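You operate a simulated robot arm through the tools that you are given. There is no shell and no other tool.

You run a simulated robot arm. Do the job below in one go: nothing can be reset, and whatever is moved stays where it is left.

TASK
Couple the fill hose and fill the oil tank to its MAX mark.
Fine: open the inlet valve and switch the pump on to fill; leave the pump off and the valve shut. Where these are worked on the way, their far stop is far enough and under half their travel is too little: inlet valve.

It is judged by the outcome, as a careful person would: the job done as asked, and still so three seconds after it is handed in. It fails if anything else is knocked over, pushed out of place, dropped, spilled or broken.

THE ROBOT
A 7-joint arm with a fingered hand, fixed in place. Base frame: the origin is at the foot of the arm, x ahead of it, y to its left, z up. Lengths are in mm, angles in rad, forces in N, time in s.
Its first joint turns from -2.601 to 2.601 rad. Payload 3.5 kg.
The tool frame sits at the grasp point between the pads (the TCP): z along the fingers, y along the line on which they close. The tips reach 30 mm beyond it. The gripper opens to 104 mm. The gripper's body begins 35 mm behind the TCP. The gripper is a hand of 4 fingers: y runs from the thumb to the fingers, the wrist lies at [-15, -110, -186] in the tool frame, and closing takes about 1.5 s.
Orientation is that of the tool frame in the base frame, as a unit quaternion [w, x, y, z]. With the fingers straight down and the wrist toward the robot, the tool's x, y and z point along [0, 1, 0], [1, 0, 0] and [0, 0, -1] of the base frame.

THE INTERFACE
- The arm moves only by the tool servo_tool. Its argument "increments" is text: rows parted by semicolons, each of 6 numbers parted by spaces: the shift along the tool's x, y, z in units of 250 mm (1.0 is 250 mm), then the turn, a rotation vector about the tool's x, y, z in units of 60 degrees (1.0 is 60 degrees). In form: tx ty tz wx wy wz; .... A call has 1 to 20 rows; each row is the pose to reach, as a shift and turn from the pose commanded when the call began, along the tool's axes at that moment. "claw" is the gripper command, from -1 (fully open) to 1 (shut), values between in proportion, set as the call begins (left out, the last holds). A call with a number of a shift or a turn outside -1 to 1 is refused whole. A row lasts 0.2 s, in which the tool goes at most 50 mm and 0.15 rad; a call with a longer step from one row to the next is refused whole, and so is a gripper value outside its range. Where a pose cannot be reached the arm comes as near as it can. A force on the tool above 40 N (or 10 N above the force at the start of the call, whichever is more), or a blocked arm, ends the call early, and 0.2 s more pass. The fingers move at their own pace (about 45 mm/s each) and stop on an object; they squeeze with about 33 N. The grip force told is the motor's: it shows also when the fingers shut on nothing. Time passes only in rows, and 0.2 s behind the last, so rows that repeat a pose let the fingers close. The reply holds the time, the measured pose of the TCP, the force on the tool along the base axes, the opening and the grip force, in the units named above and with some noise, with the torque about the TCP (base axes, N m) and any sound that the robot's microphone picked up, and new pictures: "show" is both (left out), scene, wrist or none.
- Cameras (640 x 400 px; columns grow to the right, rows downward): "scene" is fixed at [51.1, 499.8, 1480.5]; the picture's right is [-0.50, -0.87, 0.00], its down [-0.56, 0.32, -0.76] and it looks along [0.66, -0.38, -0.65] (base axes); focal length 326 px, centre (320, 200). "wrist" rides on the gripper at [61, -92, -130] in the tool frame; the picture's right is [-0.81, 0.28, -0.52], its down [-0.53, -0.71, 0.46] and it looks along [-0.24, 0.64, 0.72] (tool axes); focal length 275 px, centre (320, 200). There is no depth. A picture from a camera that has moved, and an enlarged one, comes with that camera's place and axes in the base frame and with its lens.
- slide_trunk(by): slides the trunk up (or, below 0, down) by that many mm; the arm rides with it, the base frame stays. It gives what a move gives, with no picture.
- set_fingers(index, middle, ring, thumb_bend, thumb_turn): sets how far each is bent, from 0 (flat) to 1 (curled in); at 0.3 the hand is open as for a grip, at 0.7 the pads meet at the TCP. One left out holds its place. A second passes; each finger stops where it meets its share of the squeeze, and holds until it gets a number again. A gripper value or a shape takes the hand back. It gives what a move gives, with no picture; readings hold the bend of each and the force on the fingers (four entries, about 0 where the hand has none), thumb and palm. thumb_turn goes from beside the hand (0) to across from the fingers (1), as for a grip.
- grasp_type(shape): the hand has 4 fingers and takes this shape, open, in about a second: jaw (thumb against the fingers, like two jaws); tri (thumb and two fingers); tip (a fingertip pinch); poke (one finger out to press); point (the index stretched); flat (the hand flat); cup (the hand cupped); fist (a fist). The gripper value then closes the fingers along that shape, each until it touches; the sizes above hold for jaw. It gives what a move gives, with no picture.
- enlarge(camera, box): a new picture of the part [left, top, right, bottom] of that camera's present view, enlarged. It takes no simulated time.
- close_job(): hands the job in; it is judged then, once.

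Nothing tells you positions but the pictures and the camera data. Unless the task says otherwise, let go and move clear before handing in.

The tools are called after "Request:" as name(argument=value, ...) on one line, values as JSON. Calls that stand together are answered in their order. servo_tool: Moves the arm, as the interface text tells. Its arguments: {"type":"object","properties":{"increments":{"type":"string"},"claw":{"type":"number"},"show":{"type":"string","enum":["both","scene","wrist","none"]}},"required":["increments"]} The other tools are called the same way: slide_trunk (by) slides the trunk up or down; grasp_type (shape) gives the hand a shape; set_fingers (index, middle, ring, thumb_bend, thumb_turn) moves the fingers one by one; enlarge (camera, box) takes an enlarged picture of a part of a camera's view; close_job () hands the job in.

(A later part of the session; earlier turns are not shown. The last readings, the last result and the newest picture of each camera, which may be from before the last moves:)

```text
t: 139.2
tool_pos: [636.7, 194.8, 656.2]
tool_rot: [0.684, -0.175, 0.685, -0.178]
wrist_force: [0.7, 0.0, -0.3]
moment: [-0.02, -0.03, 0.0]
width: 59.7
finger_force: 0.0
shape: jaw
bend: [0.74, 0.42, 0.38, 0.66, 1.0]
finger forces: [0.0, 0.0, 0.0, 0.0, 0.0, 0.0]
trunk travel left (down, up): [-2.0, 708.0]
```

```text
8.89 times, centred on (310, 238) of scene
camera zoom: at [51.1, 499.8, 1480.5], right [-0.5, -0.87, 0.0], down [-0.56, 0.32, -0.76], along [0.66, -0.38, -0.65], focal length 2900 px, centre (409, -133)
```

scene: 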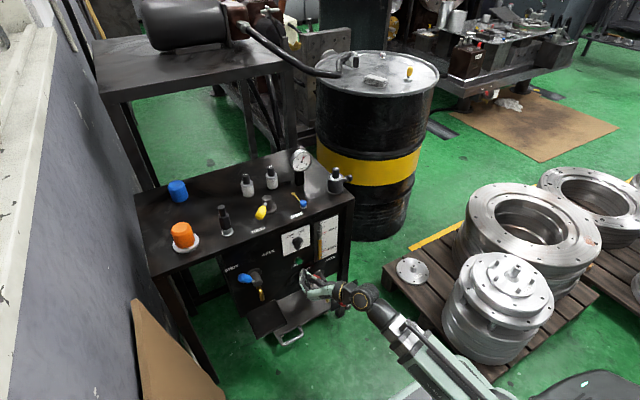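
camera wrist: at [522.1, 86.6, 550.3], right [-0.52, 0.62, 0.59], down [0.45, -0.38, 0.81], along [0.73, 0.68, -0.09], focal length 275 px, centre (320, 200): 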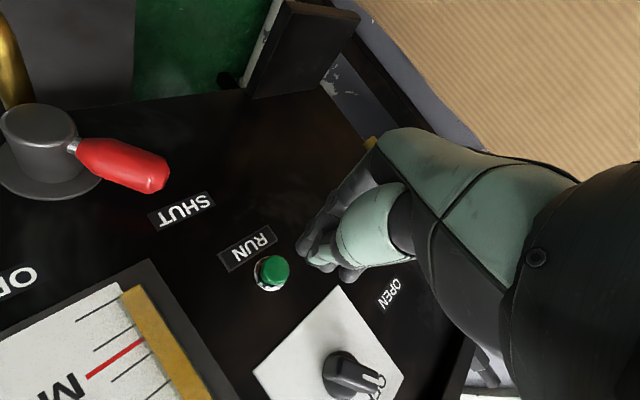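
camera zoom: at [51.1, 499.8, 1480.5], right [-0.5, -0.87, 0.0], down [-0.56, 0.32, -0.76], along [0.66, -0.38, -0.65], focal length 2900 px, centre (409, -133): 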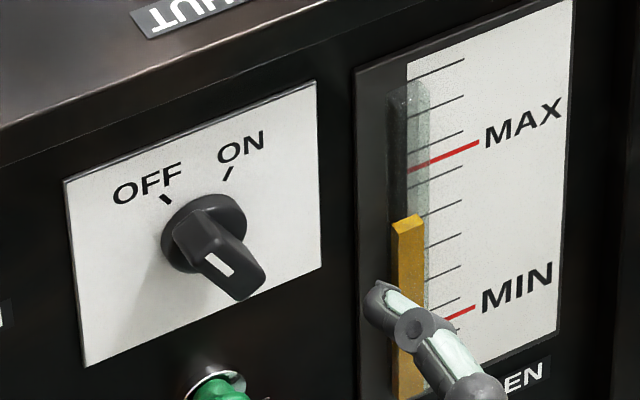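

The knob is OFF. Now I'll go back to the coupling, grip the hex, press and twist it to see whether it locks with a click.

Request:
slide_trunk(by=240)

Request:
servo_tool(increments="-0.029 0.124 0.019 -0.062 -0.025 0.072;-0.057 0.248 0.038 -0.124 -0.05 0.144;-0.086 0.373 0.056 -0.185 -0.075 0.217;-0.114 0.497 0.075 -0.247 -0.1 0.289;-0.143 0.621 0.094 -0.309 -0.1245 0.361;-0.143 0.621 0.094 -0.309 -0.1245 0.361", claw=-0.7)

Request:
enlarge(camera="scene", box=[205, 190, 275, 250])

```text
t: 141.7
tool_pos: [636.1, 195.0, 896.5]
tool_rot: [0.684, -0.176, 0.685, -0.179]
wrist_force: [0.7, 0.0, -0.1]
moment: [-0.03, 0.01, 0.03]
width: 59.4
finger_force: 0.0
shape: jaw
bend: [0.74, 0.42, 0.38, 0.66, 1.0]
finger forces: [0.1, 0.0, 0.0, 0.1, 0.0, 0.0]
trunk travel left (down, up): [-242.0, 468.0]
```

```text
t: 143.1
tool_pos: [660.8, 347.1, 853.9]
tool_rot: [0.711, -0.164, 0.679, 0.078]
wrist_force: [0.1, -0.2, 0.8]
moment: [-0.02, -0.02, -0.01]
width: 88.2
finger_force: 0.1
shape: jaw
bend: [0.27, 0.33, 0.31, 0.44, 0.99]
finger forces: [0.0, 0.0, 0.0, 0.0, 0.0, 0.0]
trunk travel left (down, up): [-242.0, 468.0]
camera wrist: at [574.0, 211.8, 801.1], right [-0.63, 0.17, 0.76], down [0.63, -0.45, 0.63], along [0.45, 0.87, 0.18], focal length 275 px, centre (320, 200)
```

scene: 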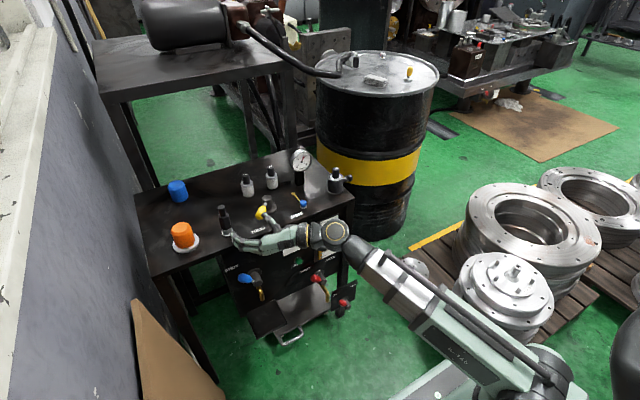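
wrist: 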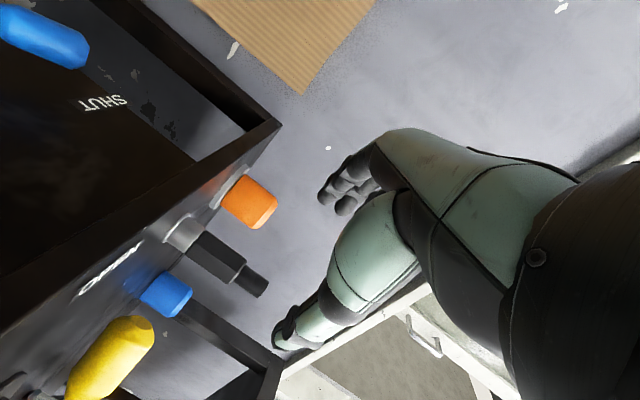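

```text
6.67 times, centred on (240, 220) of scene
camera zoom: at [51.1, 499.8, 1480.5], right [-0.5, -0.87, 0.0], down [-0.56, 0.32, -0.76], along [0.66, -0.38, -0.65], focal length 2175 px, centre (853, 67)
```

zoom: 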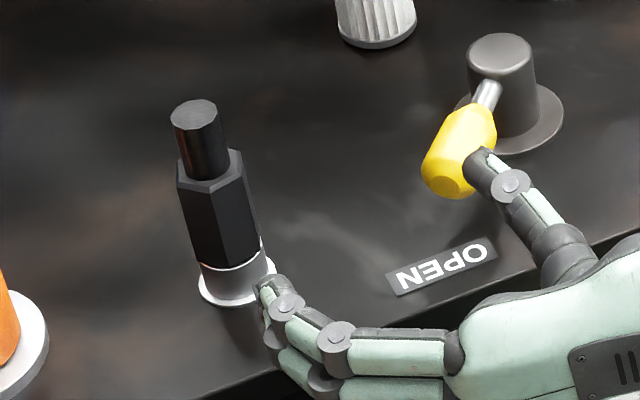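

Request:
servo_tool(increments="0.05 0.007 0 0 0 0;0.103 0.013 0 0 0 0;0.105 0.017 0.12 0 0 0;0.107 0.021 0.24 0 0 0;0.11 0.026 0.36 0 0 0;0.113 0.031 0.491 0 0 0;0.113 0.031 0.491 0 0 0", show="none")

Request:
enlarge(camera="scene", box=[195, 185, 275, 235])

```text
t: 144.7
tool_pos: [775.2, 393.7, 827.1]
tool_rot: [0.711, -0.162, 0.68, 0.076]
wrist_force: [-0.1, 0.5, 0.0]
moment: [0.01, -0.02, 0.04]
width: 88.3
finger_force: 0.0
shape: jaw
bend: [0.27, 0.33, 0.31, 0.44, 0.99]
finger forces: [0.0, 0.1, 0.0, 0.1, 0.0, 0.0]
trunk travel left (down, up): [-242.0, 468.0]
```

```text
8.00 times, centred on (235, 210) of scene
camera zoom: at [51.1, 499.8, 1480.5], right [-0.5, -0.87, 0.0], down [-0.56, 0.32, -0.76], along [0.66, -0.38, -0.65], focal length 2610 px, centre (1000, 120)
```

zoom: 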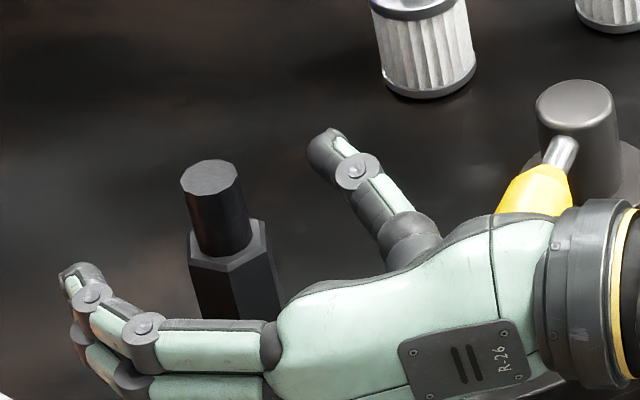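

Request:
servo_tool(increments="0 0 0 0 0 0;0 0 0 0 0 0;0 0 0 0 0 0;0 0 0 0 0 0;0 0 0 0 0 0;0 0 0 0 0 0;0 0 0 0 0 0;0 0 0 0 0 0", claw=1, show="none")

Request:
enlarge(camera="scene", box=[195, 185, 275, 235])

```text
t: 146.5
tool_pos: [776.2, 393.4, 828.2]
tool_rot: [0.711, -0.162, 0.68, 0.076]
wrist_force: [14.0, 4.3, 4.5]
moment: [0.03, -0.15, 0.04]
width: 20.0
finger_force: 32.8
shape: jaw
bend: [0.74, 0.64, 0.64, 0.75, 1.0]
finger forces: [16.4, 8.6, 3.9, 0.0, 29.8, 0.1]
trunk travel left (down, up): [-242.0, 468.0]
```

```text
8.00 times, centred on (235, 210) of scene
camera zoom: at [51.1, 499.8, 1480.5], right [-0.5, -0.87, 0.0], down [-0.56, 0.32, -0.76], along [0.66, -0.38, -0.65], focal length 2610 px, centre (1000, 120)
```

zoom: 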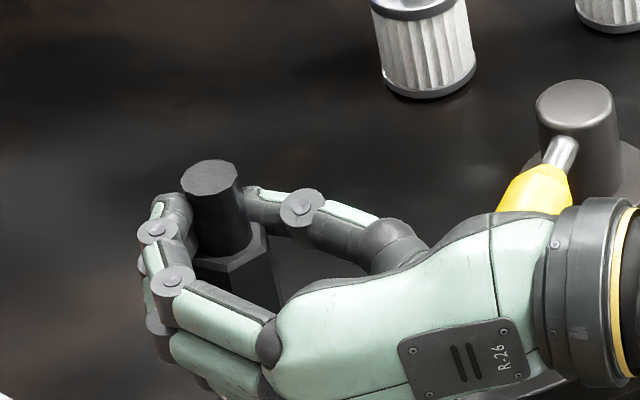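

Gripped. I'll twist clockwise about the coupling axis, with light downward pressure.

Request:
servo_tool(increments="0.008 0 0 0 0 0;0.008 0.0066 0.0004 0.124 0.016 -0.003;0.008 0.0131 0.0017 0.248 0.032 -0.006;0.008 0.0194 0.0039 0.372 0.048 -0.009;0.008 0.0254 0.0068 0.496 0.064 -0.012;0.008 0.0254 0.0068 0.496 0.064 -0.012", show="none")

Request:
enlarge(camera="scene", box=[195, 185, 275, 235])

```text
t: 147.6
tool_pos: [775.2, 400.6, 825.3]
tool_rot: [0.713, -0.022, 0.697, -0.071]
wrist_force: [16.9, 11.8, 11.0]
moment: [-0.05, -0.08, 1.0]
width: 17.8
finger_force: 33.6
shape: jaw
bend: [0.74, 0.64, 0.64, 0.72, 1.0]
finger forces: [19.6, 9.4, 3.4, 0.0, 35.2, 0.0]
out of reach, approached as far as the arm can: row 5
trunk travel left (down, up): [-242.0, 468.0]
stopped in row 5: the force on the tool passed its limit at 41 N (the readings are from after the stop); the commanded pose is now the measured one
```

```text
8.00 times, centred on (235, 210) of scene
camera zoom: at [51.1, 499.8, 1480.5], right [-0.5, -0.87, 0.0], down [-0.56, 0.32, -0.76], along [0.66, -0.38, -0.65], focal length 2610 px, centre (1000, 120)
```

zoom: 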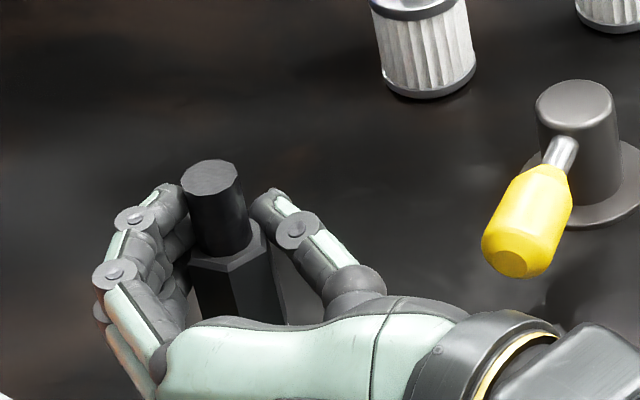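

The coupling doesn't rotate at all even at 1 N·m, so it is locked in the port. I'll re-check the glass at high zoom against the earlier picture for any tiny change from the two brief RUN presses.

Request:
enlarge(camera="scene", box=[315, 232, 331, 242])

Request:
enlarge(camera="scene", box=[320, 270, 370, 320])

Request:
enlarge(camera="scene", box=[130, 0, 330, 130])

Request:
enlarge(camera="scene", box=[240, 290, 340, 350])

```text
16.00 times, centred on (323, 237) of scene
camera zoom: at [51.1, 499.8, 1480.5], right [-0.5, -0.87, 0.0], down [-0.56, 0.32, -0.76], along [0.66, -0.38, -0.65], focal length 5220 px, centre (272, -392)
```

zoom: 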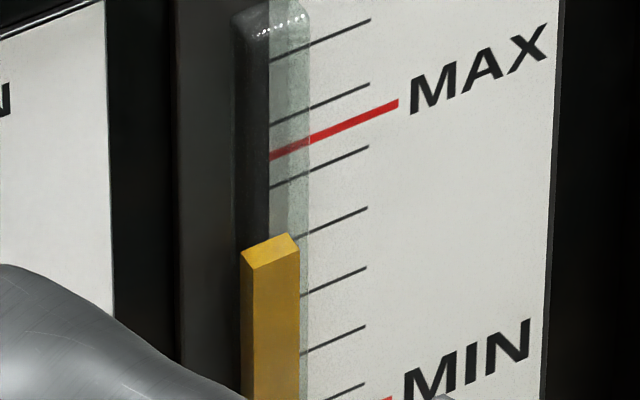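

```text
8.00 times, centred on (345, 295) of scene
camera zoom: at [51.1, 499.8, 1480.5], right [-0.5, -0.87, 0.0], down [-0.56, 0.32, -0.76], along [0.66, -0.38, -0.65], focal length 2610 px, centre (120, -560)
```

zoom: 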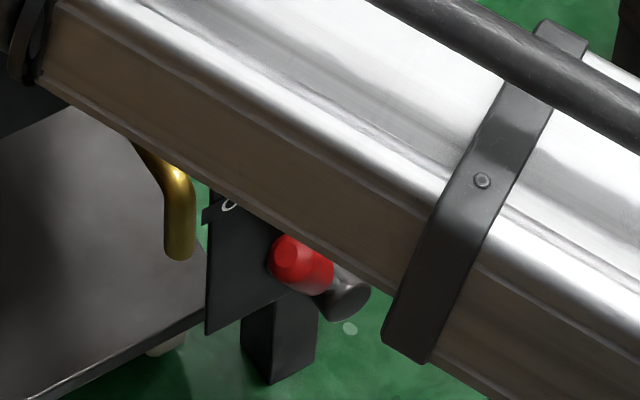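

```text
3.08 times, centred on (230, 65) of scene
camera zoom: at [51.1, 499.8, 1480.5], right [-0.5, -0.87, 0.0], down [-0.56, 0.32, -0.76], along [0.66, -0.38, -0.65], focal length 1004 px, centre (597, 615)
```

zoom: 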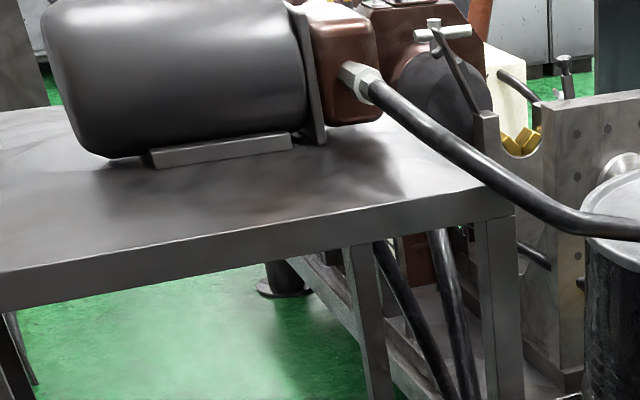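

```text
6.40 times, centred on (290, 320) of scene
camera zoom: at [51.1, 499.8, 1480.5], right [-0.5, -0.87, 0.0], down [-0.56, 0.32, -0.76], along [0.66, -0.38, -0.65], focal length 2088 px, centre (512, -568)
```

zoom: 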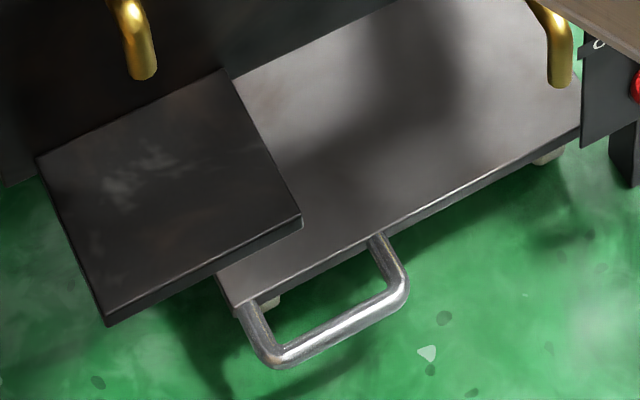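

The glass level appears about 2 px higher than before the RUN presses, so the pump may run only while RUN is held. I'll release the coupling carefully and test that with a long hold.

Request:
servo_tool(increments="0 0 0 0 0 0;0 0 0 0 0 0;0 0 0 0 0 0;0 0 0 0 0 0;0 0 0 0 0 0;0 0 0 0 0 0;0 0 0 0 0 0", claw=-0.7, show="none")

Request:
enlarge(camera="scene", box=[195, 185, 275, 235])

Request:
enlarge(camera="scene", box=[315, 232, 331, 242])

```text
t: 149.2
tool_pos: [775.2, 398.0, 825.5]
tool_rot: [0.713, -0.021, 0.697, -0.072]
wrist_force: [0.0, -0.4, -0.3]
moment: [-0.01, -0.02, -0.02]
width: 88.1
finger_force: 0.1
shape: jaw
bend: [0.27, 0.33, 0.31, 0.44, 0.99]
finger forces: [0.0, 0.1, 0.0, 0.1, 0.0, 0.0]
trunk travel left (down, up): [-242.0, 468.0]
```

```text
8.00 times, centred on (235, 210) of scene
camera zoom: at [51.1, 499.8, 1480.5], right [-0.5, -0.87, 0.0], down [-0.56, 0.32, -0.76], along [0.66, -0.38, -0.65], focal length 2610 px, centre (1000, 120)
```

zoom: 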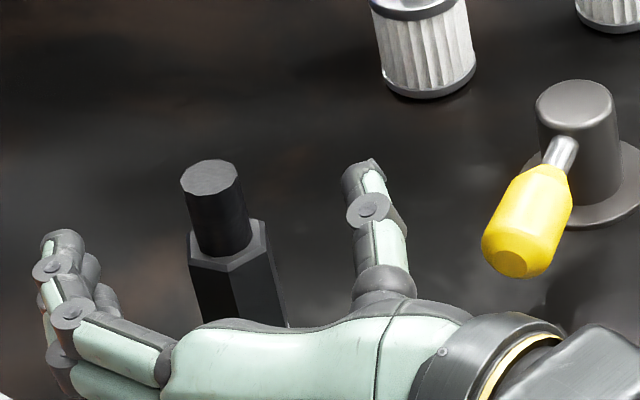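

```text
16.00 times, centred on (323, 237) of scene
camera zoom: at [51.1, 499.8, 1480.5], right [-0.5, -0.87, 0.0], down [-0.56, 0.32, -0.76], along [0.66, -0.38, -0.65], focal length 5220 px, centre (272, -392)
```

zoom: 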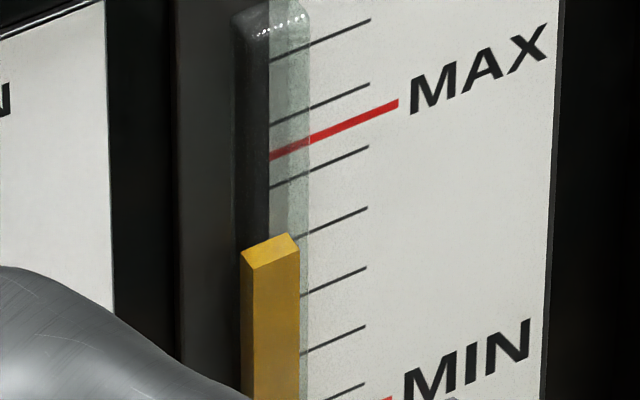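

Request:
servo_tool(increments="0 0 -0.1 0 0 0;0 0 -0.2 0 0 0;0 0 -0.3 0 0 0;0 0 -0.4 0 0 0;0 0 -0.5 0 0 0;0 0 -0.5 0 0 0", show="none")

Request:
servo_tool(increments="0.033 -0.137 0.002 -0.012 0.001 -0.057;0.066 -0.274 0.005 -0.024 0.001 -0.114;0.099 -0.411 0.008 -0.036 0.002 -0.17;0.131 -0.548 0.01 -0.048 0.003 -0.227;0.164 -0.685 0.012 -0.06 0.003 -0.284;0.197 -0.822 0.015 -0.072 0.004 -0.341;0.197 -0.822 0.015 -0.072 0.004 -0.341", claw=1, show="none")

Request:
slide_trunk(by=-240)

Request:
servo_tool(increments="0 0 0 0 0 0")

Request:
enlarge(camera="scene", box=[205, 190, 275, 250])

Request:
enlarge(camera="scene", box=[315, 232, 331, 242])

```text
t: 150.6
tool_pos: [651.2, 410.0, 822.6]
tool_rot: [0.713, -0.022, 0.697, -0.072]
wrist_force: [1.0, 0.4, -0.8]
moment: [-0.05, 0.0, 0.0]
width: 88.5
finger_force: 0.0
shape: jaw
bend: [0.27, 0.33, 0.31, 0.44, 0.99]
finger forces: [0.1, 0.0, 0.0, 0.0, 0.0, 0.0]
trunk travel left (down, up): [-242.0, 468.0]
```

```text
t: 152.2
tool_pos: [638.9, 197.8, 800.0]
tool_rot: [0.686, -0.171, 0.686, -0.171]
wrist_force: [0.1, -0.3, 0.2]
moment: [0.0, 0.03, 0.01]
width: 0.1
finger_force: 33.0
shape: jaw
bend: [0.7, 0.7, 0.7, 0.47, 1.0]
finger forces: [0.0, 0.0, 0.0, 0.0, 0.1, 0.0]
trunk travel left (down, up): [-242.0, 468.0]
```

```text
t: 154.7
tool_pos: [638.4, 198.0, 561.6]
tool_rot: [0.686, -0.171, 0.686, -0.17]
wrist_force: [0.9, -0.1, -0.3]
moment: [0.0, 0.0, 0.0]
width: 0.1
finger_force: 33.0
shape: jaw
bend: [0.7, 0.7, 0.7, 0.47, 1.0]
finger forces: [0.0, 0.0, 0.0, 0.0, 0.0, 0.1]
trunk travel left (down, up): [-2.0, 708.0]
```

```text
t: 155.1
tool_pos: [640.4, 197.5, 560.7]
tool_rot: [0.686, -0.172, 0.686, -0.17]
wrist_force: [-0.5, -0.6, 0.6]
moment: [0.0, -0.01, -0.01]
width: 0.3
finger_force: 33.3
shape: jaw
bend: [0.7, 0.7, 0.7, 0.47, 1.0]
finger forces: [0.1, 0.1, 0.0, 0.0, 0.0, 0.0]
trunk travel left (down, up): [-2.0, 708.0]
camera wrist: at [509.9, 88.7, 550.7], right [-0.52, 0.62, 0.59], down [0.46, -0.38, 0.8], along [0.72, 0.68, -0.09], focal length 275 px, centre (320, 200)
```

scene: 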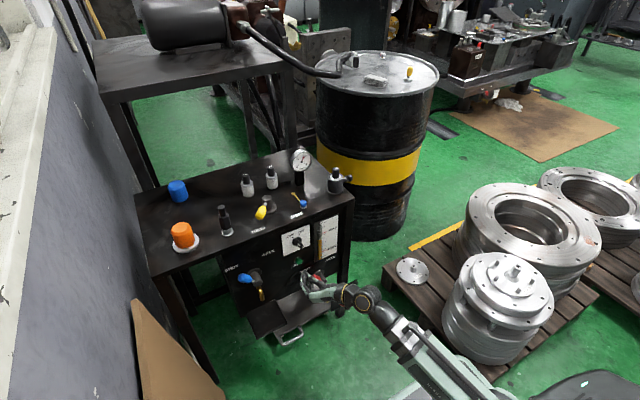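
wrist: 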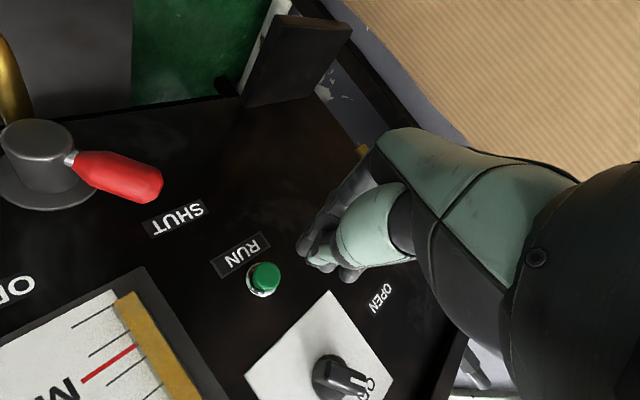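

```text
6.67 times, centred on (240, 220) of scene
camera zoom: at [51.1, 499.8, 1480.5], right [-0.5, -0.87, 0.0], down [-0.56, 0.32, -0.76], along [0.66, -0.38, -0.65], focal length 2175 px, centre (853, 67)
```

zoom: 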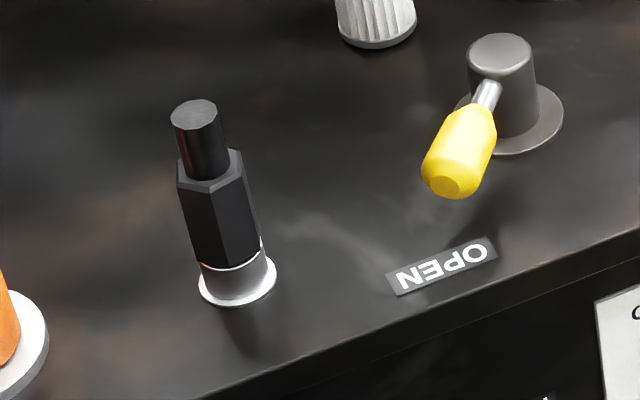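

```text
16.00 times, centred on (323, 237) of scene
camera zoom: at [51.1, 499.8, 1480.5], right [-0.5, -0.87, 0.0], down [-0.56, 0.32, -0.76], along [0.66, -0.38, -0.65], focal length 5220 px, centre (272, -392)
```

zoom: 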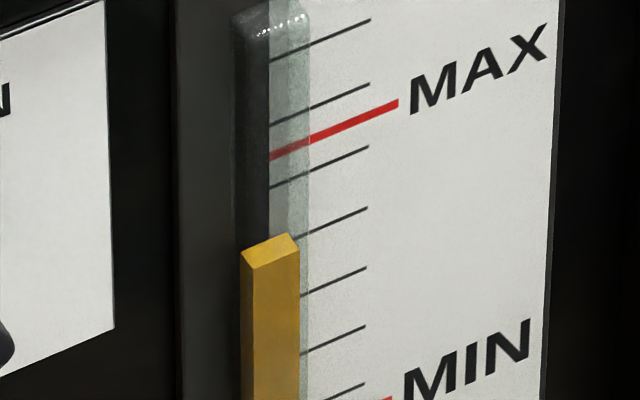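

Now I'll hold RUN for two seconds with the knob OFF and compare the level.

Request:
servo_tool(increments="0 0 0.12 0 0 0;0 0 0.2 0 0 0;0 0 0.23 0 0 0;0 0 0.254 0 0 0;0 0 0.254 0 0 0;0 0 0.254 0 0 0;0 0 0.254 0 0 0;0 0 0.254 0 0 0;0 0 0.254 0 0 0;0 0 0.254 0 0 0;0 0 0.254 0 0 0", show="none")

Request:
enlarge(camera="scene", box=[315, 232, 331, 242])

```text
t: 157.5
tool_pos: [703.6, 198.5, 560.4]
tool_rot: [0.685, -0.172, 0.687, -0.171]
wrist_force: [-4.2, 1.1, 0.8]
moment: [0.03, -0.01, 0.06]
width: 0.1
finger_force: 32.9
shape: jaw
bend: [0.7, 0.7, 0.7, 0.47, 1.0]
finger forces: [0.2, 0.0, 0.1, 0.1, 0.0, 0.0]
trunk travel left (down, up): [-2.0, 708.0]
heard: click
```

```text
16.00 times, centred on (323, 237) of scene
camera zoom: at [51.1, 499.8, 1480.5], right [-0.5, -0.87, 0.0], down [-0.56, 0.32, -0.76], along [0.66, -0.38, -0.65], focal length 5220 px, centre (272, -392)
```

zoom: 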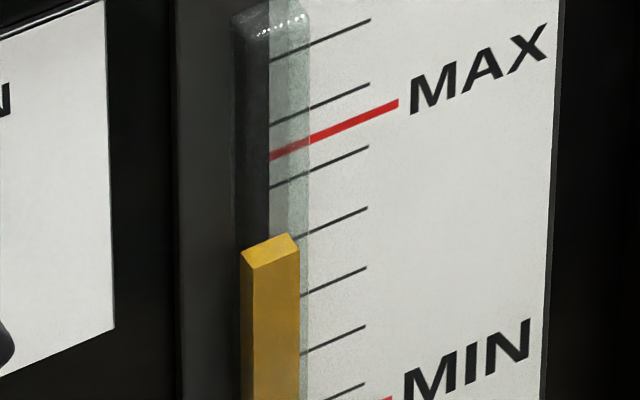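

No change with the knob OFF. Next test is knob ON again, with a longer, careful watch for a slow rise.

Request:
servo_tool(increments="0 0 -0.1 0 0 0;0 0 -0.2 0 0 0;-0.113 -0.06 -0.21 0 0 -0.03;-0.225 -0.121 -0.21 0 0 -0.03;-0.338 -0.197 -0.21 0 0 -0.03;-0.338 -0.197 -0.21 0 0 -0.03;-0.338 -0.197 -0.12 0 0 -0.03;-0.338 -0.197 -0.04 0 0 -0.03;-0.338 -0.197 -0.004 0 0 -0.03;-0.338 -0.197 -0.004 0 0 -0.03", claw=-0.15, show="none")

Request:
servo_tool(increments="0 0 0 0 0 0;0 0 0 0 0 0;0 0 0 0 0 0;0 0 0 0 0 0;0 0 0 0 0 0;0 0 0 0 0 0;0 0 0 0 0 0.13;0 0 0 0 0 0.26;0 0 0 0 0 0.39;0 0 0 0 0 0.52;0 0 0 0 0 0.65;0 0 0 0 0 0.78;0 0 0 0 0 0.91;0 0 0 0 0 1.0;0 0 0 0 0 1.0", claw=1, show="none")

Request:
enlarge(camera="scene", box=[315, 232, 331, 242])

Request:
servo_tool(increments="0 0 0 0 0 0;0 0 0 0 0 0;0 0 0 0 0 0;0 0 0 0 0 0;0 0 0 0 0 0;0 0 0 0 0 0;0 0 0 0 0 0;0 0 0 0 0 0;0 0 0 0 0 0;0 0 0 0 0 0;0 0 0 0 0 0;0 0 0 0 0 0;0 0 0 0 0 0;0 0 0 0 0 0;0 0 0 0 0 0;0 0 0 0 0 0;0 0 0 0 0 0;0 0 0 0 0 0;0 0 0 0 0 0;0 0 0 0 0 0", show="none")

Request:
enlarge(camera="scene", box=[315, 232, 331, 242])

```text
t: 159.7
tool_pos: [703.2, 193.9, 659.5]
tool_rot: [0.683, -0.182, 0.683, -0.182]
wrist_force: [-0.2, 0.1, -0.3]
moment: [-0.02, -0.02, -0.01]
width: 59.6
finger_force: 0.1
shape: jaw
bend: [0.74, 0.42, 0.38, 0.66, 1.0]
finger forces: [0.1, 0.0, 0.1, 0.0, 0.1, 0.0]
trunk travel left (down, up): [-2.0, 708.0]
```

```text
t: 162.9
tool_pos: [702.9, 194.4, 658.3]
tool_rot: [0.682, 0.186, 0.683, 0.184]
wrist_force: [9.1, -13.8, -10.9]
moment: [-0.02, 0.31, -0.38]
width: 10.6
finger_force: 32.7
shape: jaw
bend: [0.73, 0.63, 0.68, 0.72, 1.0]
finger forces: [12.7, 6.4, 0.0, 0.1, 36.8, 0.0]
trunk travel left (down, up): [-2.0, 708.0]
```

```text
16.00 times, centred on (323, 237) of scene
camera zoom: at [51.1, 499.8, 1480.5], right [-0.5, -0.87, 0.0], down [-0.56, 0.32, -0.76], along [0.66, -0.38, -0.65], focal length 5220 px, centre (272, -392)
```

zoom: 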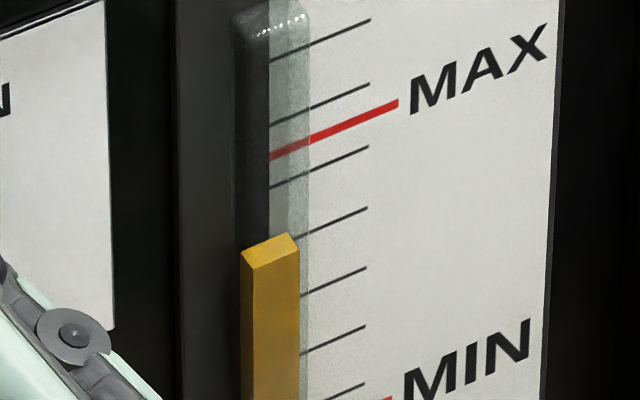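

```text
t: 167.1
tool_pos: [701.9, 193.2, 657.3]
tool_rot: [0.681, 0.185, 0.684, 0.185]
wrist_force: [8.4, -13.7, -13.5]
moment: [-0.06, 0.33, -0.38]
width: 10.4
finger_force: 33.0
shape: jaw
bend: [0.73, 0.63, 0.68, 0.72, 1.0]
finger forces: [12.4, 6.2, 0.0, 0.0, 37.1, 0.1]
trunk travel left (down, up): [-2.0, 708.0]
```

```text
16.00 times, centred on (323, 237) of scene
camera zoom: at [51.1, 499.8, 1480.5], right [-0.5, -0.87, 0.0], down [-0.56, 0.32, -0.76], along [0.66, -0.38, -0.65], focal length 5220 px, centre (272, -392)
```

zoom: 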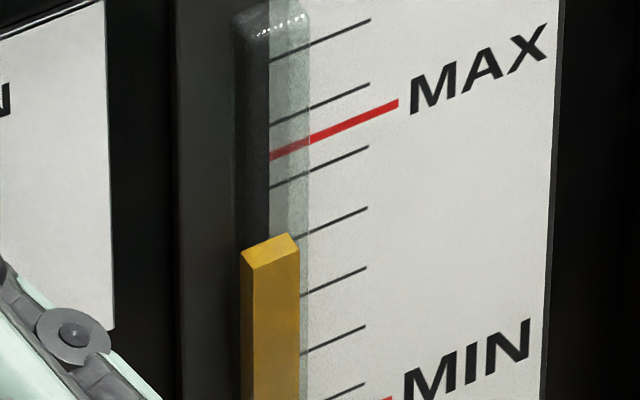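

There's no rise with the knob alone. Leaving it ON, I'll now go and hold RUN, checking the level in short steps.

Request:
servo_tool(increments="0 0 0 0 0 0;0 0 0 0 0 0;0 0 0 0 0 0;0 0 0 0 0 0;0 0 0 0 0 0;0 0 -0.08 0 0 0;0 0 -0.16 0 0 0;0 0 -0.22 0 0 0", claw=-0.15, show="none")

Request:
servo_tool(increments="0 0 0 0 0 -0.13;0 0 0 0 0 -0.26;0 0 0 0 0 -0.39;0 0 0 0 0 -0.52;0 0 0 0 0 -0.65;0 0 0 0 0 -0.78;0 0 0 0 0 -0.91;0 0 0 0 0 -0.97;0.113 -0.062 0 0 0 -0.97;0.227 -0.124 0 0 0 -0.97;0.344 -0.186 0 0 0 -0.97;0.344 -0.186 0 0 0 -0.97", claw=1, show="none")

Request:
servo_tool(increments="0 0 0.1 0 0 0;0 0 0.17 0 0 0;0 0 0.205 0 0 0;0 0 0.228 0 0 0;0 0 0.228 0 0 0;0 0 0.228 0 0 0;0 0 0.228 0 0 0;0 0 0.228 0 0 0", show="none")

Request:
enlarge(camera="scene", box=[315, 232, 331, 242])

Request:
enlarge(camera="scene", box=[275, 215, 345, 260])

```text
t: 168.9
tool_pos: [647.4, 192.3, 659.3]
tool_rot: [0.681, 0.183, 0.684, 0.184]
wrist_force: [-0.6, -0.2, 0.9]
moment: [0.01, -0.04, 0.02]
width: 59.4
finger_force: 0.0
shape: jaw
bend: [0.74, 0.42, 0.38, 0.66, 1.0]
finger forces: [0.0, 0.0, 0.0, 0.0, 0.0, 0.0]
trunk travel left (down, up): [-2.0, 708.0]
```

```text
t: 171.5
tool_pos: [648.6, 197.5, 560.6]
tool_rot: [0.686, -0.172, 0.687, -0.17]
wrist_force: [-0.5, 0.0, 0.2]
moment: [0.03, 0.03, 0.01]
width: 0.0
finger_force: 32.4
shape: jaw
bend: [0.7, 0.7, 0.7, 0.47, 1.0]
finger forces: [0.1, 0.0, 0.1, 0.1, 0.0, 0.0]
trunk travel left (down, up): [-2.0, 708.0]
```

```text
t: 173.3
tool_pos: [704.6, 196.6, 559.9]
tool_rot: [0.686, -0.171, 0.686, -0.171]
wrist_force: [-4.9, 1.1, -0.8]
moment: [-0.02, 0.08, 0.0]
width: 0.1
finger_force: 32.8
shape: jaw
bend: [0.7, 0.7, 0.7, 0.47, 1.0]
finger forces: [0.0, 0.0, 0.0, 0.1, 0.0, 0.1]
trunk travel left (down, up): [-2.0, 708.0]
heard: click
```

```text
16.00 times, centred on (323, 237) of scene
camera zoom: at [51.1, 499.8, 1480.5], right [-0.5, -0.87, 0.0], down [-0.56, 0.32, -0.76], along [0.66, -0.38, -0.65], focal length 5220 px, centre (272, -392)
```

zoom: 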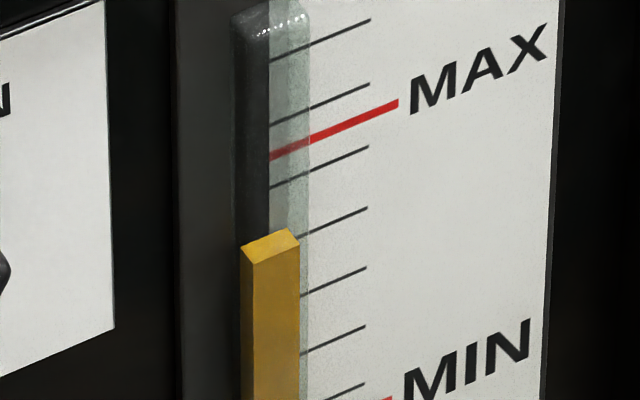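

```text
8.89 times, centred on (310, 238) of scene
camera zoom: at [51.1, 499.8, 1480.5], right [-0.5, -0.87, 0.0], down [-0.56, 0.32, -0.76], along [0.66, -0.38, -0.65], focal length 2900 px, centre (409, -133)
```

zoom: 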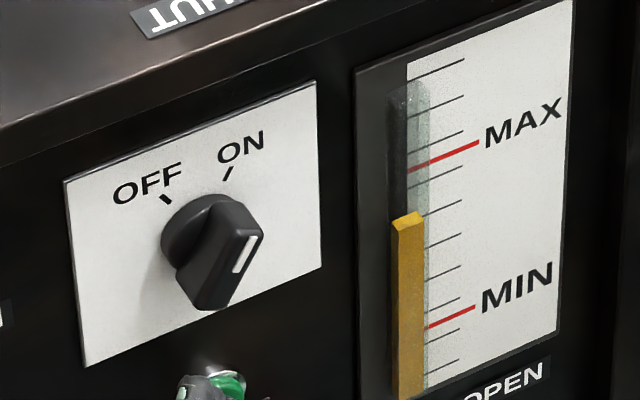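

The level rises: RUN is hold-to-run with the knob at ON, about 4 px/s at this zoom. MAX is about 75–80 px away, so I'll keep holding and check regularly.

Request:
servo_tool(increments="0 0 0 0 0 0;0 0 0 0 0 0;0 0 0 0 0 0;0 0 0 0 0 0;0 0 0 0 0 0;0 0 0 0 0 0;0 0 0 0 0 0;0 0 0 0 0 0;0 0 0 0 0 0;0 0 0 0 0 0;0 0 0 0 0 0;0 0 0 0 0 0;0 0 0 0 0 0;0 0 0 0 0 0;0 0 0 0 0 0", show="none")

Request:
enlarge(camera="scene", box=[315, 232, 331, 242])

```text
t: 176.5
tool_pos: [703.5, 197.0, 560.8]
tool_rot: [0.685, -0.172, 0.687, -0.171]
wrist_force: [-4.5, -0.7, -1.0]
moment: [0.0, 0.05, 0.02]
width: 0.0
finger_force: 32.8
shape: jaw
bend: [0.7, 0.7, 0.7, 0.47, 1.0]
finger forces: [0.0, 0.1, 0.0, 0.0, 0.0, 0.0]
trunk travel left (down, up): [-2.0, 708.0]
```

```text
16.00 times, centred on (323, 237) of scene
camera zoom: at [51.1, 499.8, 1480.5], right [-0.5, -0.87, 0.0], down [-0.56, 0.32, -0.76], along [0.66, -0.38, -0.65], focal length 5220 px, centre (272, -392)
```

zoom: 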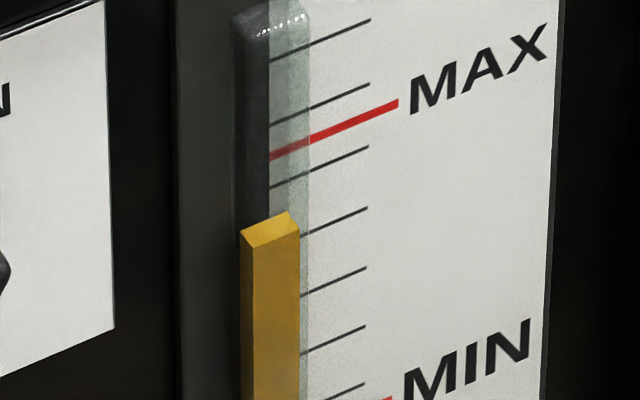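

Request:
servo_tool(increments="0 0 0 0 0 0;0 0 0 0 0 0;0 0 0 0 0 0;0 0 0 0 0 0;0 0 0 0 0 0;0 0 0 0 0 0;0 0 0 0 0 0;0 0 0 0 0 0;0 0 0 0 0 0;0 0 0 0 0 0;0 0 0 0 0 0;0 0 0 0 0 0;0 0 0 0 0 0;0 0 0 0 0 0;0 0 0 0 0 0;0 0 0 0 0 0;0 0 0 0 0 0;0 0 0 0 0 0;0 0 0 0 0 0;0 0 0 0 0 0", show="none")

Request:
enlarge(camera="scene", box=[315, 232, 331, 242])

```text
t: 180.7
tool_pos: [704.6, 196.6, 561.0]
tool_rot: [0.686, -0.171, 0.687, -0.171]
wrist_force: [-4.2, -0.6, -0.6]
moment: [0.02, 0.02, -0.04]
width: 0.0
finger_force: 33.1
shape: jaw
bend: [0.7, 0.7, 0.7, 0.47, 1.0]
finger forces: [0.0, 0.0, 0.1, 0.0, 0.1, 0.1]
trunk travel left (down, up): [-2.0, 708.0]
```

```text
16.00 times, centred on (323, 237) of scene
camera zoom: at [51.1, 499.8, 1480.5], right [-0.5, -0.87, 0.0], down [-0.56, 0.32, -0.76], along [0.66, -0.38, -0.65], focal length 5220 px, centre (272, -392)
```

zoom: 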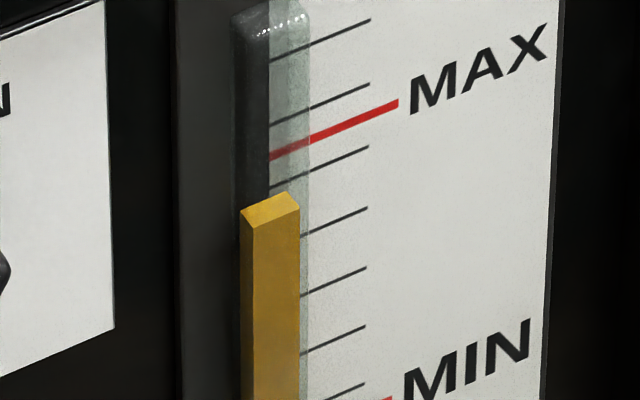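

Request:
servo_tool(increments="0 0 0 0 0 0;0 0 0 0 0 0;0 0 0 0 0 0;0 0 0 0 0 0;0 0 0 0 0 0;0 0 0 0 0 0;0 0 0 0 0 0;0 0 0 0 0 0;0 0 0 0 0 0;0 0 0 0 0 0;0 0 0 0 0 0;0 0 0 0 0 0;0 0 0 0 0 0;0 0 0 0 0 0;0 0 0 0 0 0", show="none")

Request:
enlarge(camera="scene", box=[315, 232, 331, 242])

```text
t: 183.9
tool_pos: [704.4, 196.9, 561.2]
tool_rot: [0.686, -0.171, 0.686, -0.171]
wrist_force: [-3.8, 0.1, -1.2]
moment: [-0.02, 0.05, -0.01]
width: 0.0
finger_force: 32.9
shape: jaw
bend: [0.7, 0.7, 0.7, 0.47, 1.0]
finger forces: [0.1, 0.0, 0.0, 0.0, 0.0, 0.1]
trunk travel left (down, up): [-2.0, 708.0]
```

```text
16.00 times, centred on (323, 237) of scene
camera zoom: at [51.1, 499.8, 1480.5], right [-0.5, -0.87, 0.0], down [-0.56, 0.32, -0.76], along [0.66, -0.38, -0.65], focal length 5220 px, centre (272, -392)
```

zoom: 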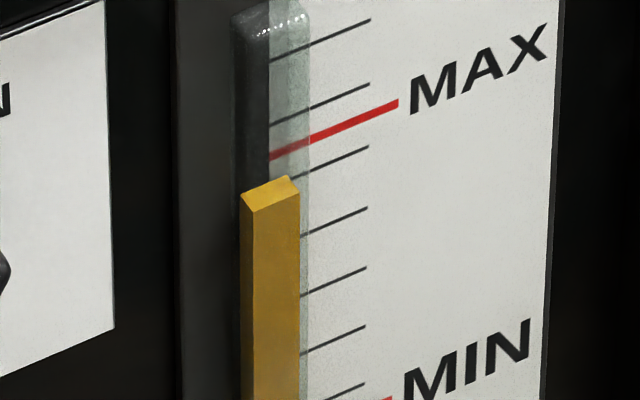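

Now within about 27 px of MAX. I'll release RUN and view the glass from the wrist camera to settle the parallax before the final top-up.

Request:
servo_tool(increments="0 0 -0.1 0 0 0;0 0 -0.2 0 0 0;0 0 -0.25 0 0 0;-0.113 -0.06 -0.25 0 0 0;-0.225 -0.121 -0.25 0 0 0;-0.338 -0.181 -0.25 0 0 0;-0.338 -0.181 -0.25 0 0 0")

Request:
enlarge(camera="wrist", box=[60, 240, 220, 400])

Request:
enlarge(camera="scene", box=[315, 232, 331, 242])

```text
t: 185.5
tool_pos: [640.2, 197.4, 658.7]
tool_rot: [0.686, -0.171, 0.687, -0.171]
wrist_force: [0.2, -0.4, -0.6]
moment: [-0.02, 0.0, 0.0]
width: 0.0
finger_force: 33.3
shape: jaw
bend: [0.7, 0.7, 0.7, 0.47, 1.0]
finger forces: [0.0, 0.1, 0.0, 0.0, 0.0, 0.0]
trunk travel left (down, up): [-2.0, 708.0]
camera wrist: at [510.4, 88.5, 647.2], right [-0.52, 0.62, 0.59], down [0.46, -0.38, 0.8], along [0.72, 0.68, -0.09], focal length 275 px, centre (320, 200)
```

scene: 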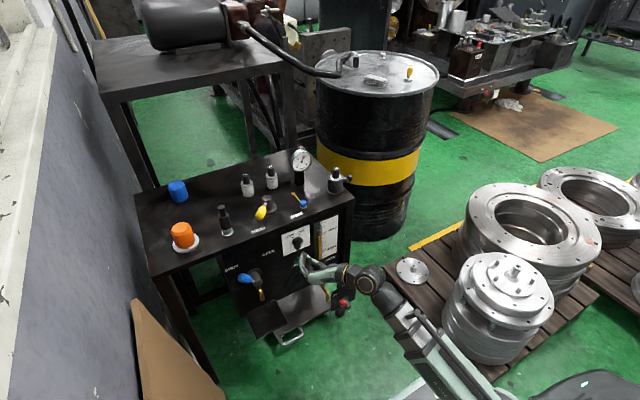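
wrist: 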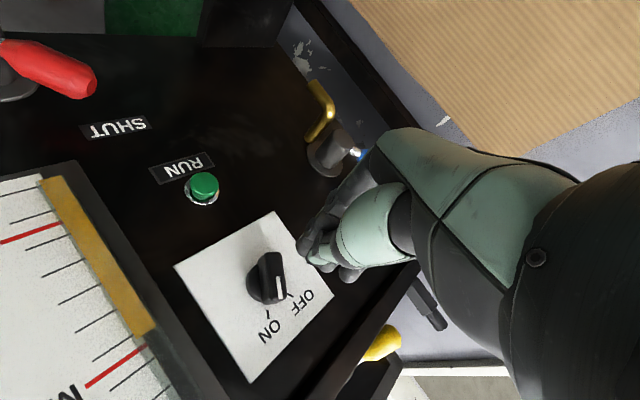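

```text
2.50 times, centred on (140, 320) of wrist
camera zoom: at [510.4, 88.5, 647.2], right [-0.52, 0.62, 0.59], down [0.46, -0.38, 0.8], along [0.72, 0.68, -0.09], focal length 688 px, centre (770, -100)
```

zoom: 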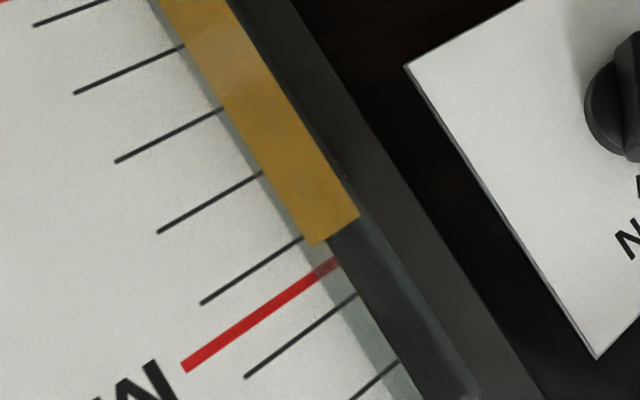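

```text
16.00 times, centred on (323, 237) of scene
camera zoom: at [51.1, 499.8, 1480.5], right [-0.5, -0.87, 0.0], down [-0.56, 0.32, -0.76], along [0.66, -0.38, -0.65], focal length 5220 px, centre (272, -392)
```

zoom: 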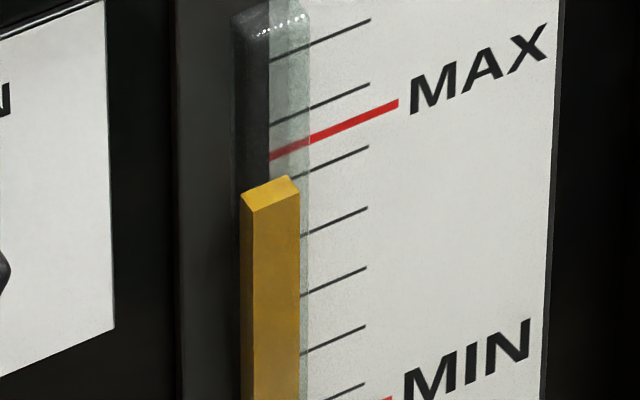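

Level now stays put. The wrist camera is level with the mark, so no parallax, and it shows 0.39 of a tick spacing left to MAX. That is about 23 px, or roughly 4.6 s of RUN. I'll go back down and top up.

Request:
servo_tool(increments="0.113 0.06 0 0 0 0;0.225 0.121 0 0 0 0;0.338 0.181 0 0 0 0;0.338 0.181 0.04 0 0 0;0.338 0.181 0.04 0 0 0", show="none")

Request:
servo_tool(increments="0 0 0.1 0 0 0;0 0 0.17 0 0 0;0 0 0.2 0 0 0;0 0 0.218 0 0 0;0 0 0.218 0 0 0;0 0 0.218 0 0 0;0 0 0.218 0 0 0;0 0 0.218 0 0 0;0 0 0.218 0 0 0;0 0 0.218 0 0 0;0 0 0.218 0 0 0;0 0 0.218 0 0 0;0 0 0.218 0 0 0;0 0 0.218 0 0 0;0 0 0.218 0 0 0;0 0 0.218 0 0 0;0 0 0.218 0 0 0;0 0 0.218 0 0 0", show="none")

Request:
enlarge(camera="scene", box=[315, 232, 331, 242])

```text
t: 186.7
tool_pos: [652.4, 195.6, 560.9]
tool_rot: [0.686, -0.171, 0.687, -0.17]
wrist_force: [0.3, 0.6, -0.5]
moment: [-0.01, 0.01, 0.01]
width: 0.2
finger_force: 33.4
shape: jaw
bend: [0.7, 0.7, 0.7, 0.47, 1.0]
finger forces: [0.1, 0.0, 0.1, 0.0, 0.0, 0.0]
trunk travel left (down, up): [-2.0, 708.0]
```

```text
t: 190.5
tool_pos: [705.0, 197.4, 560.0]
tool_rot: [0.686, -0.172, 0.686, -0.17]
wrist_force: [-16.3, 1.2, -3.2]
moment: [0.01, 0.21, 0.06]
width: 0.2
finger_force: 32.6
shape: jaw
bend: [0.7, 0.7, 0.7, 0.47, 1.0]
finger forces: [0.0, 0.1, 0.0, 0.0, 0.0, 0.1]
trunk travel left (down, up): [-2.0, 708.0]
heard: click
```

```text
16.00 times, centred on (323, 237) of scene
camera zoom: at [51.1, 499.8, 1480.5], right [-0.5, -0.87, 0.0], down [-0.56, 0.32, -0.76], along [0.66, -0.38, -0.65], focal length 5220 px, centre (272, -392)
```

zoom: 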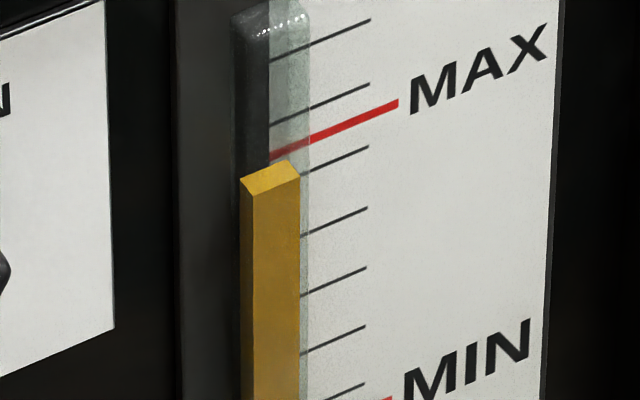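

Request:
servo_tool(increments="0 0 0 0 0 0;0 0 0 0 0 0;0 0 0 0 0 0;0 0 0 0 0 0", show="none")

Request:
servo_tool(increments="0 0 -0.12 0 0 0;0 0 -0.22 0 0 0;0 0 -0.26 0 0 0;-0.113 -0.06 -0.26 0 0 0;-0.225 -0.121 -0.26 0 0 0;-0.338 -0.181 -0.26 0 0 0;-0.338 -0.181 -0.26 0 0 0", show="none")

Request:
enlarge(camera="wrist", box=[60, 240, 220, 400])

Request:
enlarge(camera="scene", box=[315, 232, 331, 242])

Request:
enlarge(camera="wrist", box=[110, 300, 174, 360])

```text
t: 191.5
tool_pos: [705.6, 197.7, 560.3]
tool_rot: [0.686, -0.171, 0.686, -0.171]
wrist_force: [-16.0, 1.2, -3.2]
moment: [0.01, 0.21, 0.05]
width: 0.0
finger_force: 33.1
shape: jaw
bend: [0.7, 0.7, 0.7, 0.47, 1.0]
finger forces: [0.0, 0.0, 0.1, 0.1, 0.0, 0.1]
trunk travel left (down, up): [-2.0, 708.0]
```

```text
t: 193.1
tool_pos: [641.5, 196.3, 656.0]
tool_rot: [0.686, -0.172, 0.686, -0.171]
wrist_force: [1.1, -0.1, -0.4]
moment: [-0.01, 0.0, -0.03]
width: 0.1
finger_force: 33.5
shape: jaw
bend: [0.7, 0.7, 0.7, 0.47, 1.0]
finger forces: [0.0, 0.0, 0.0, 0.0, 0.0, 0.0]
trunk travel left (down, up): [-2.0, 708.0]
```

```text
2.50 times, centred on (140, 320) of wrist
camera zoom: at [511.8, 87.2, 646.1], right [-0.52, 0.62, 0.59], down [0.46, -0.38, 0.8], along [0.72, 0.68, -0.09], focal length 688 px, centre (770, -100)
```

zoom: 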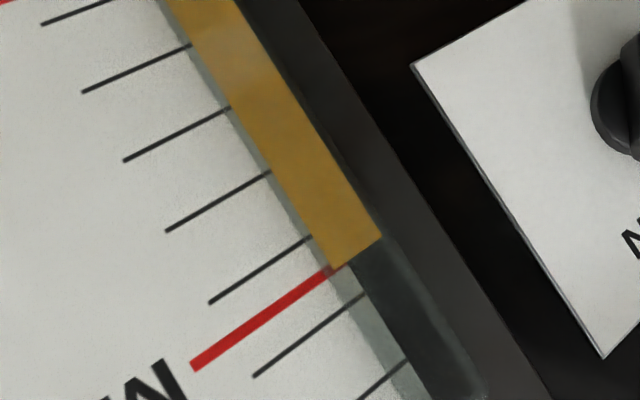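

```text
16.00 times, centred on (323, 237) of scene
camera zoom: at [51.1, 499.8, 1480.5], right [-0.5, -0.87, 0.0], down [-0.56, 0.32, -0.76], along [0.66, -0.38, -0.65], focal length 5220 px, centre (272, -392)
```

zoom: 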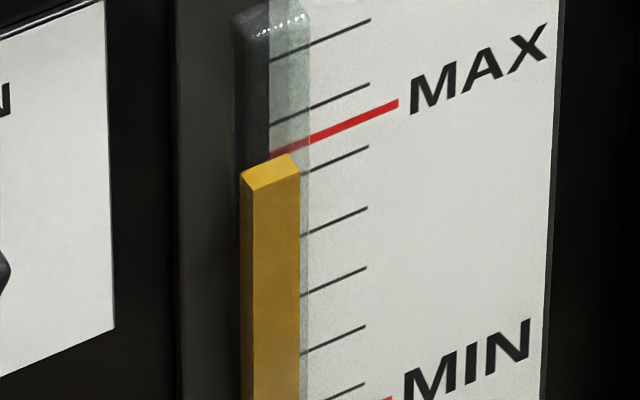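

```text
6.67 times, centred on (142, 330) of wrist
camera zoom: at [511.8, 87.2, 646.1], right [-0.52, 0.62, 0.59], down [0.46, -0.38, 0.8], along [0.72, 0.68, -0.09], focal length 1835 px, centre (1507, -667)
```

zoom: 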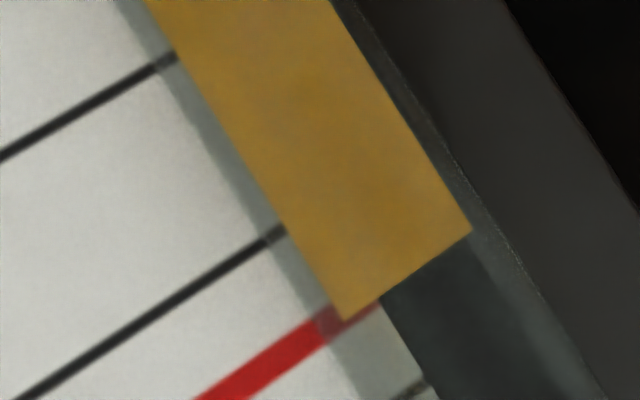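

The oil is right at the MAX line, within about 0.05 of a tick. Now I'll turn the pump knob OFF.

Request:
servo_tool(increments="0 0 0 0 0 0.13;0 0 0 0 0 0.26;0 0 0 0 0 0.39;0 0 0 0 0 0.52;0 0 0 0 0 0.65;0 0 0 0 0 0.78;0 0 0 0 0 0.91;-0.002 -0.01 0 0 0 0.97;-0.002 -0.01 0.08 0 0 0.97;-0.002 -0.01 0.16 0 0 0.97;-0.002 -0.01 0.22 0 0 0.97;-0.002 -0.01 0.244 0 0 0.97;-0.002 -0.01 0.244 0 0 0.97", claw=-0.15, show="none")

Request:
enlarge(camera="scene", box=[275, 215, 345, 260])

```text
t: 195.9
tool_pos: [701.2, 196.0, 658.9]
tool_rot: [0.682, 0.184, 0.683, 0.185]
wrist_force: [0.4, 0.1, 0.7]
moment: [0.01, -0.03, -0.02]
width: 59.5
finger_force: 0.0
shape: jaw
bend: [0.74, 0.42, 0.38, 0.66, 1.0]
finger forces: [0.1, 0.0, 0.0, 0.0, 0.0, 0.1]
trunk travel left (down, up): [-2.0, 708.0]
```

```text
8.89 times, centred on (310, 238) of scene
camera zoom: at [51.1, 499.8, 1480.5], right [-0.5, -0.87, 0.0], down [-0.56, 0.32, -0.76], along [0.66, -0.38, -0.65], focal length 2900 px, centre (409, -133)
```

zoom: 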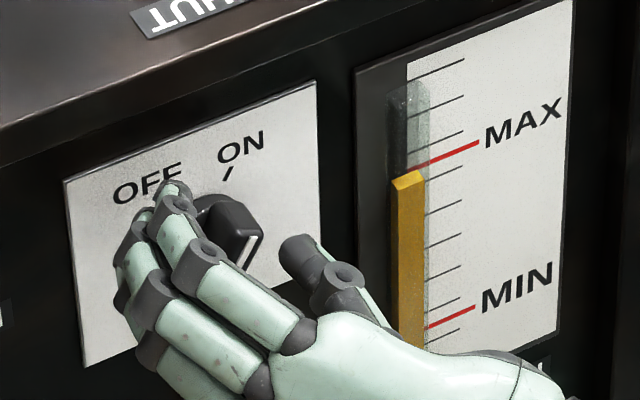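

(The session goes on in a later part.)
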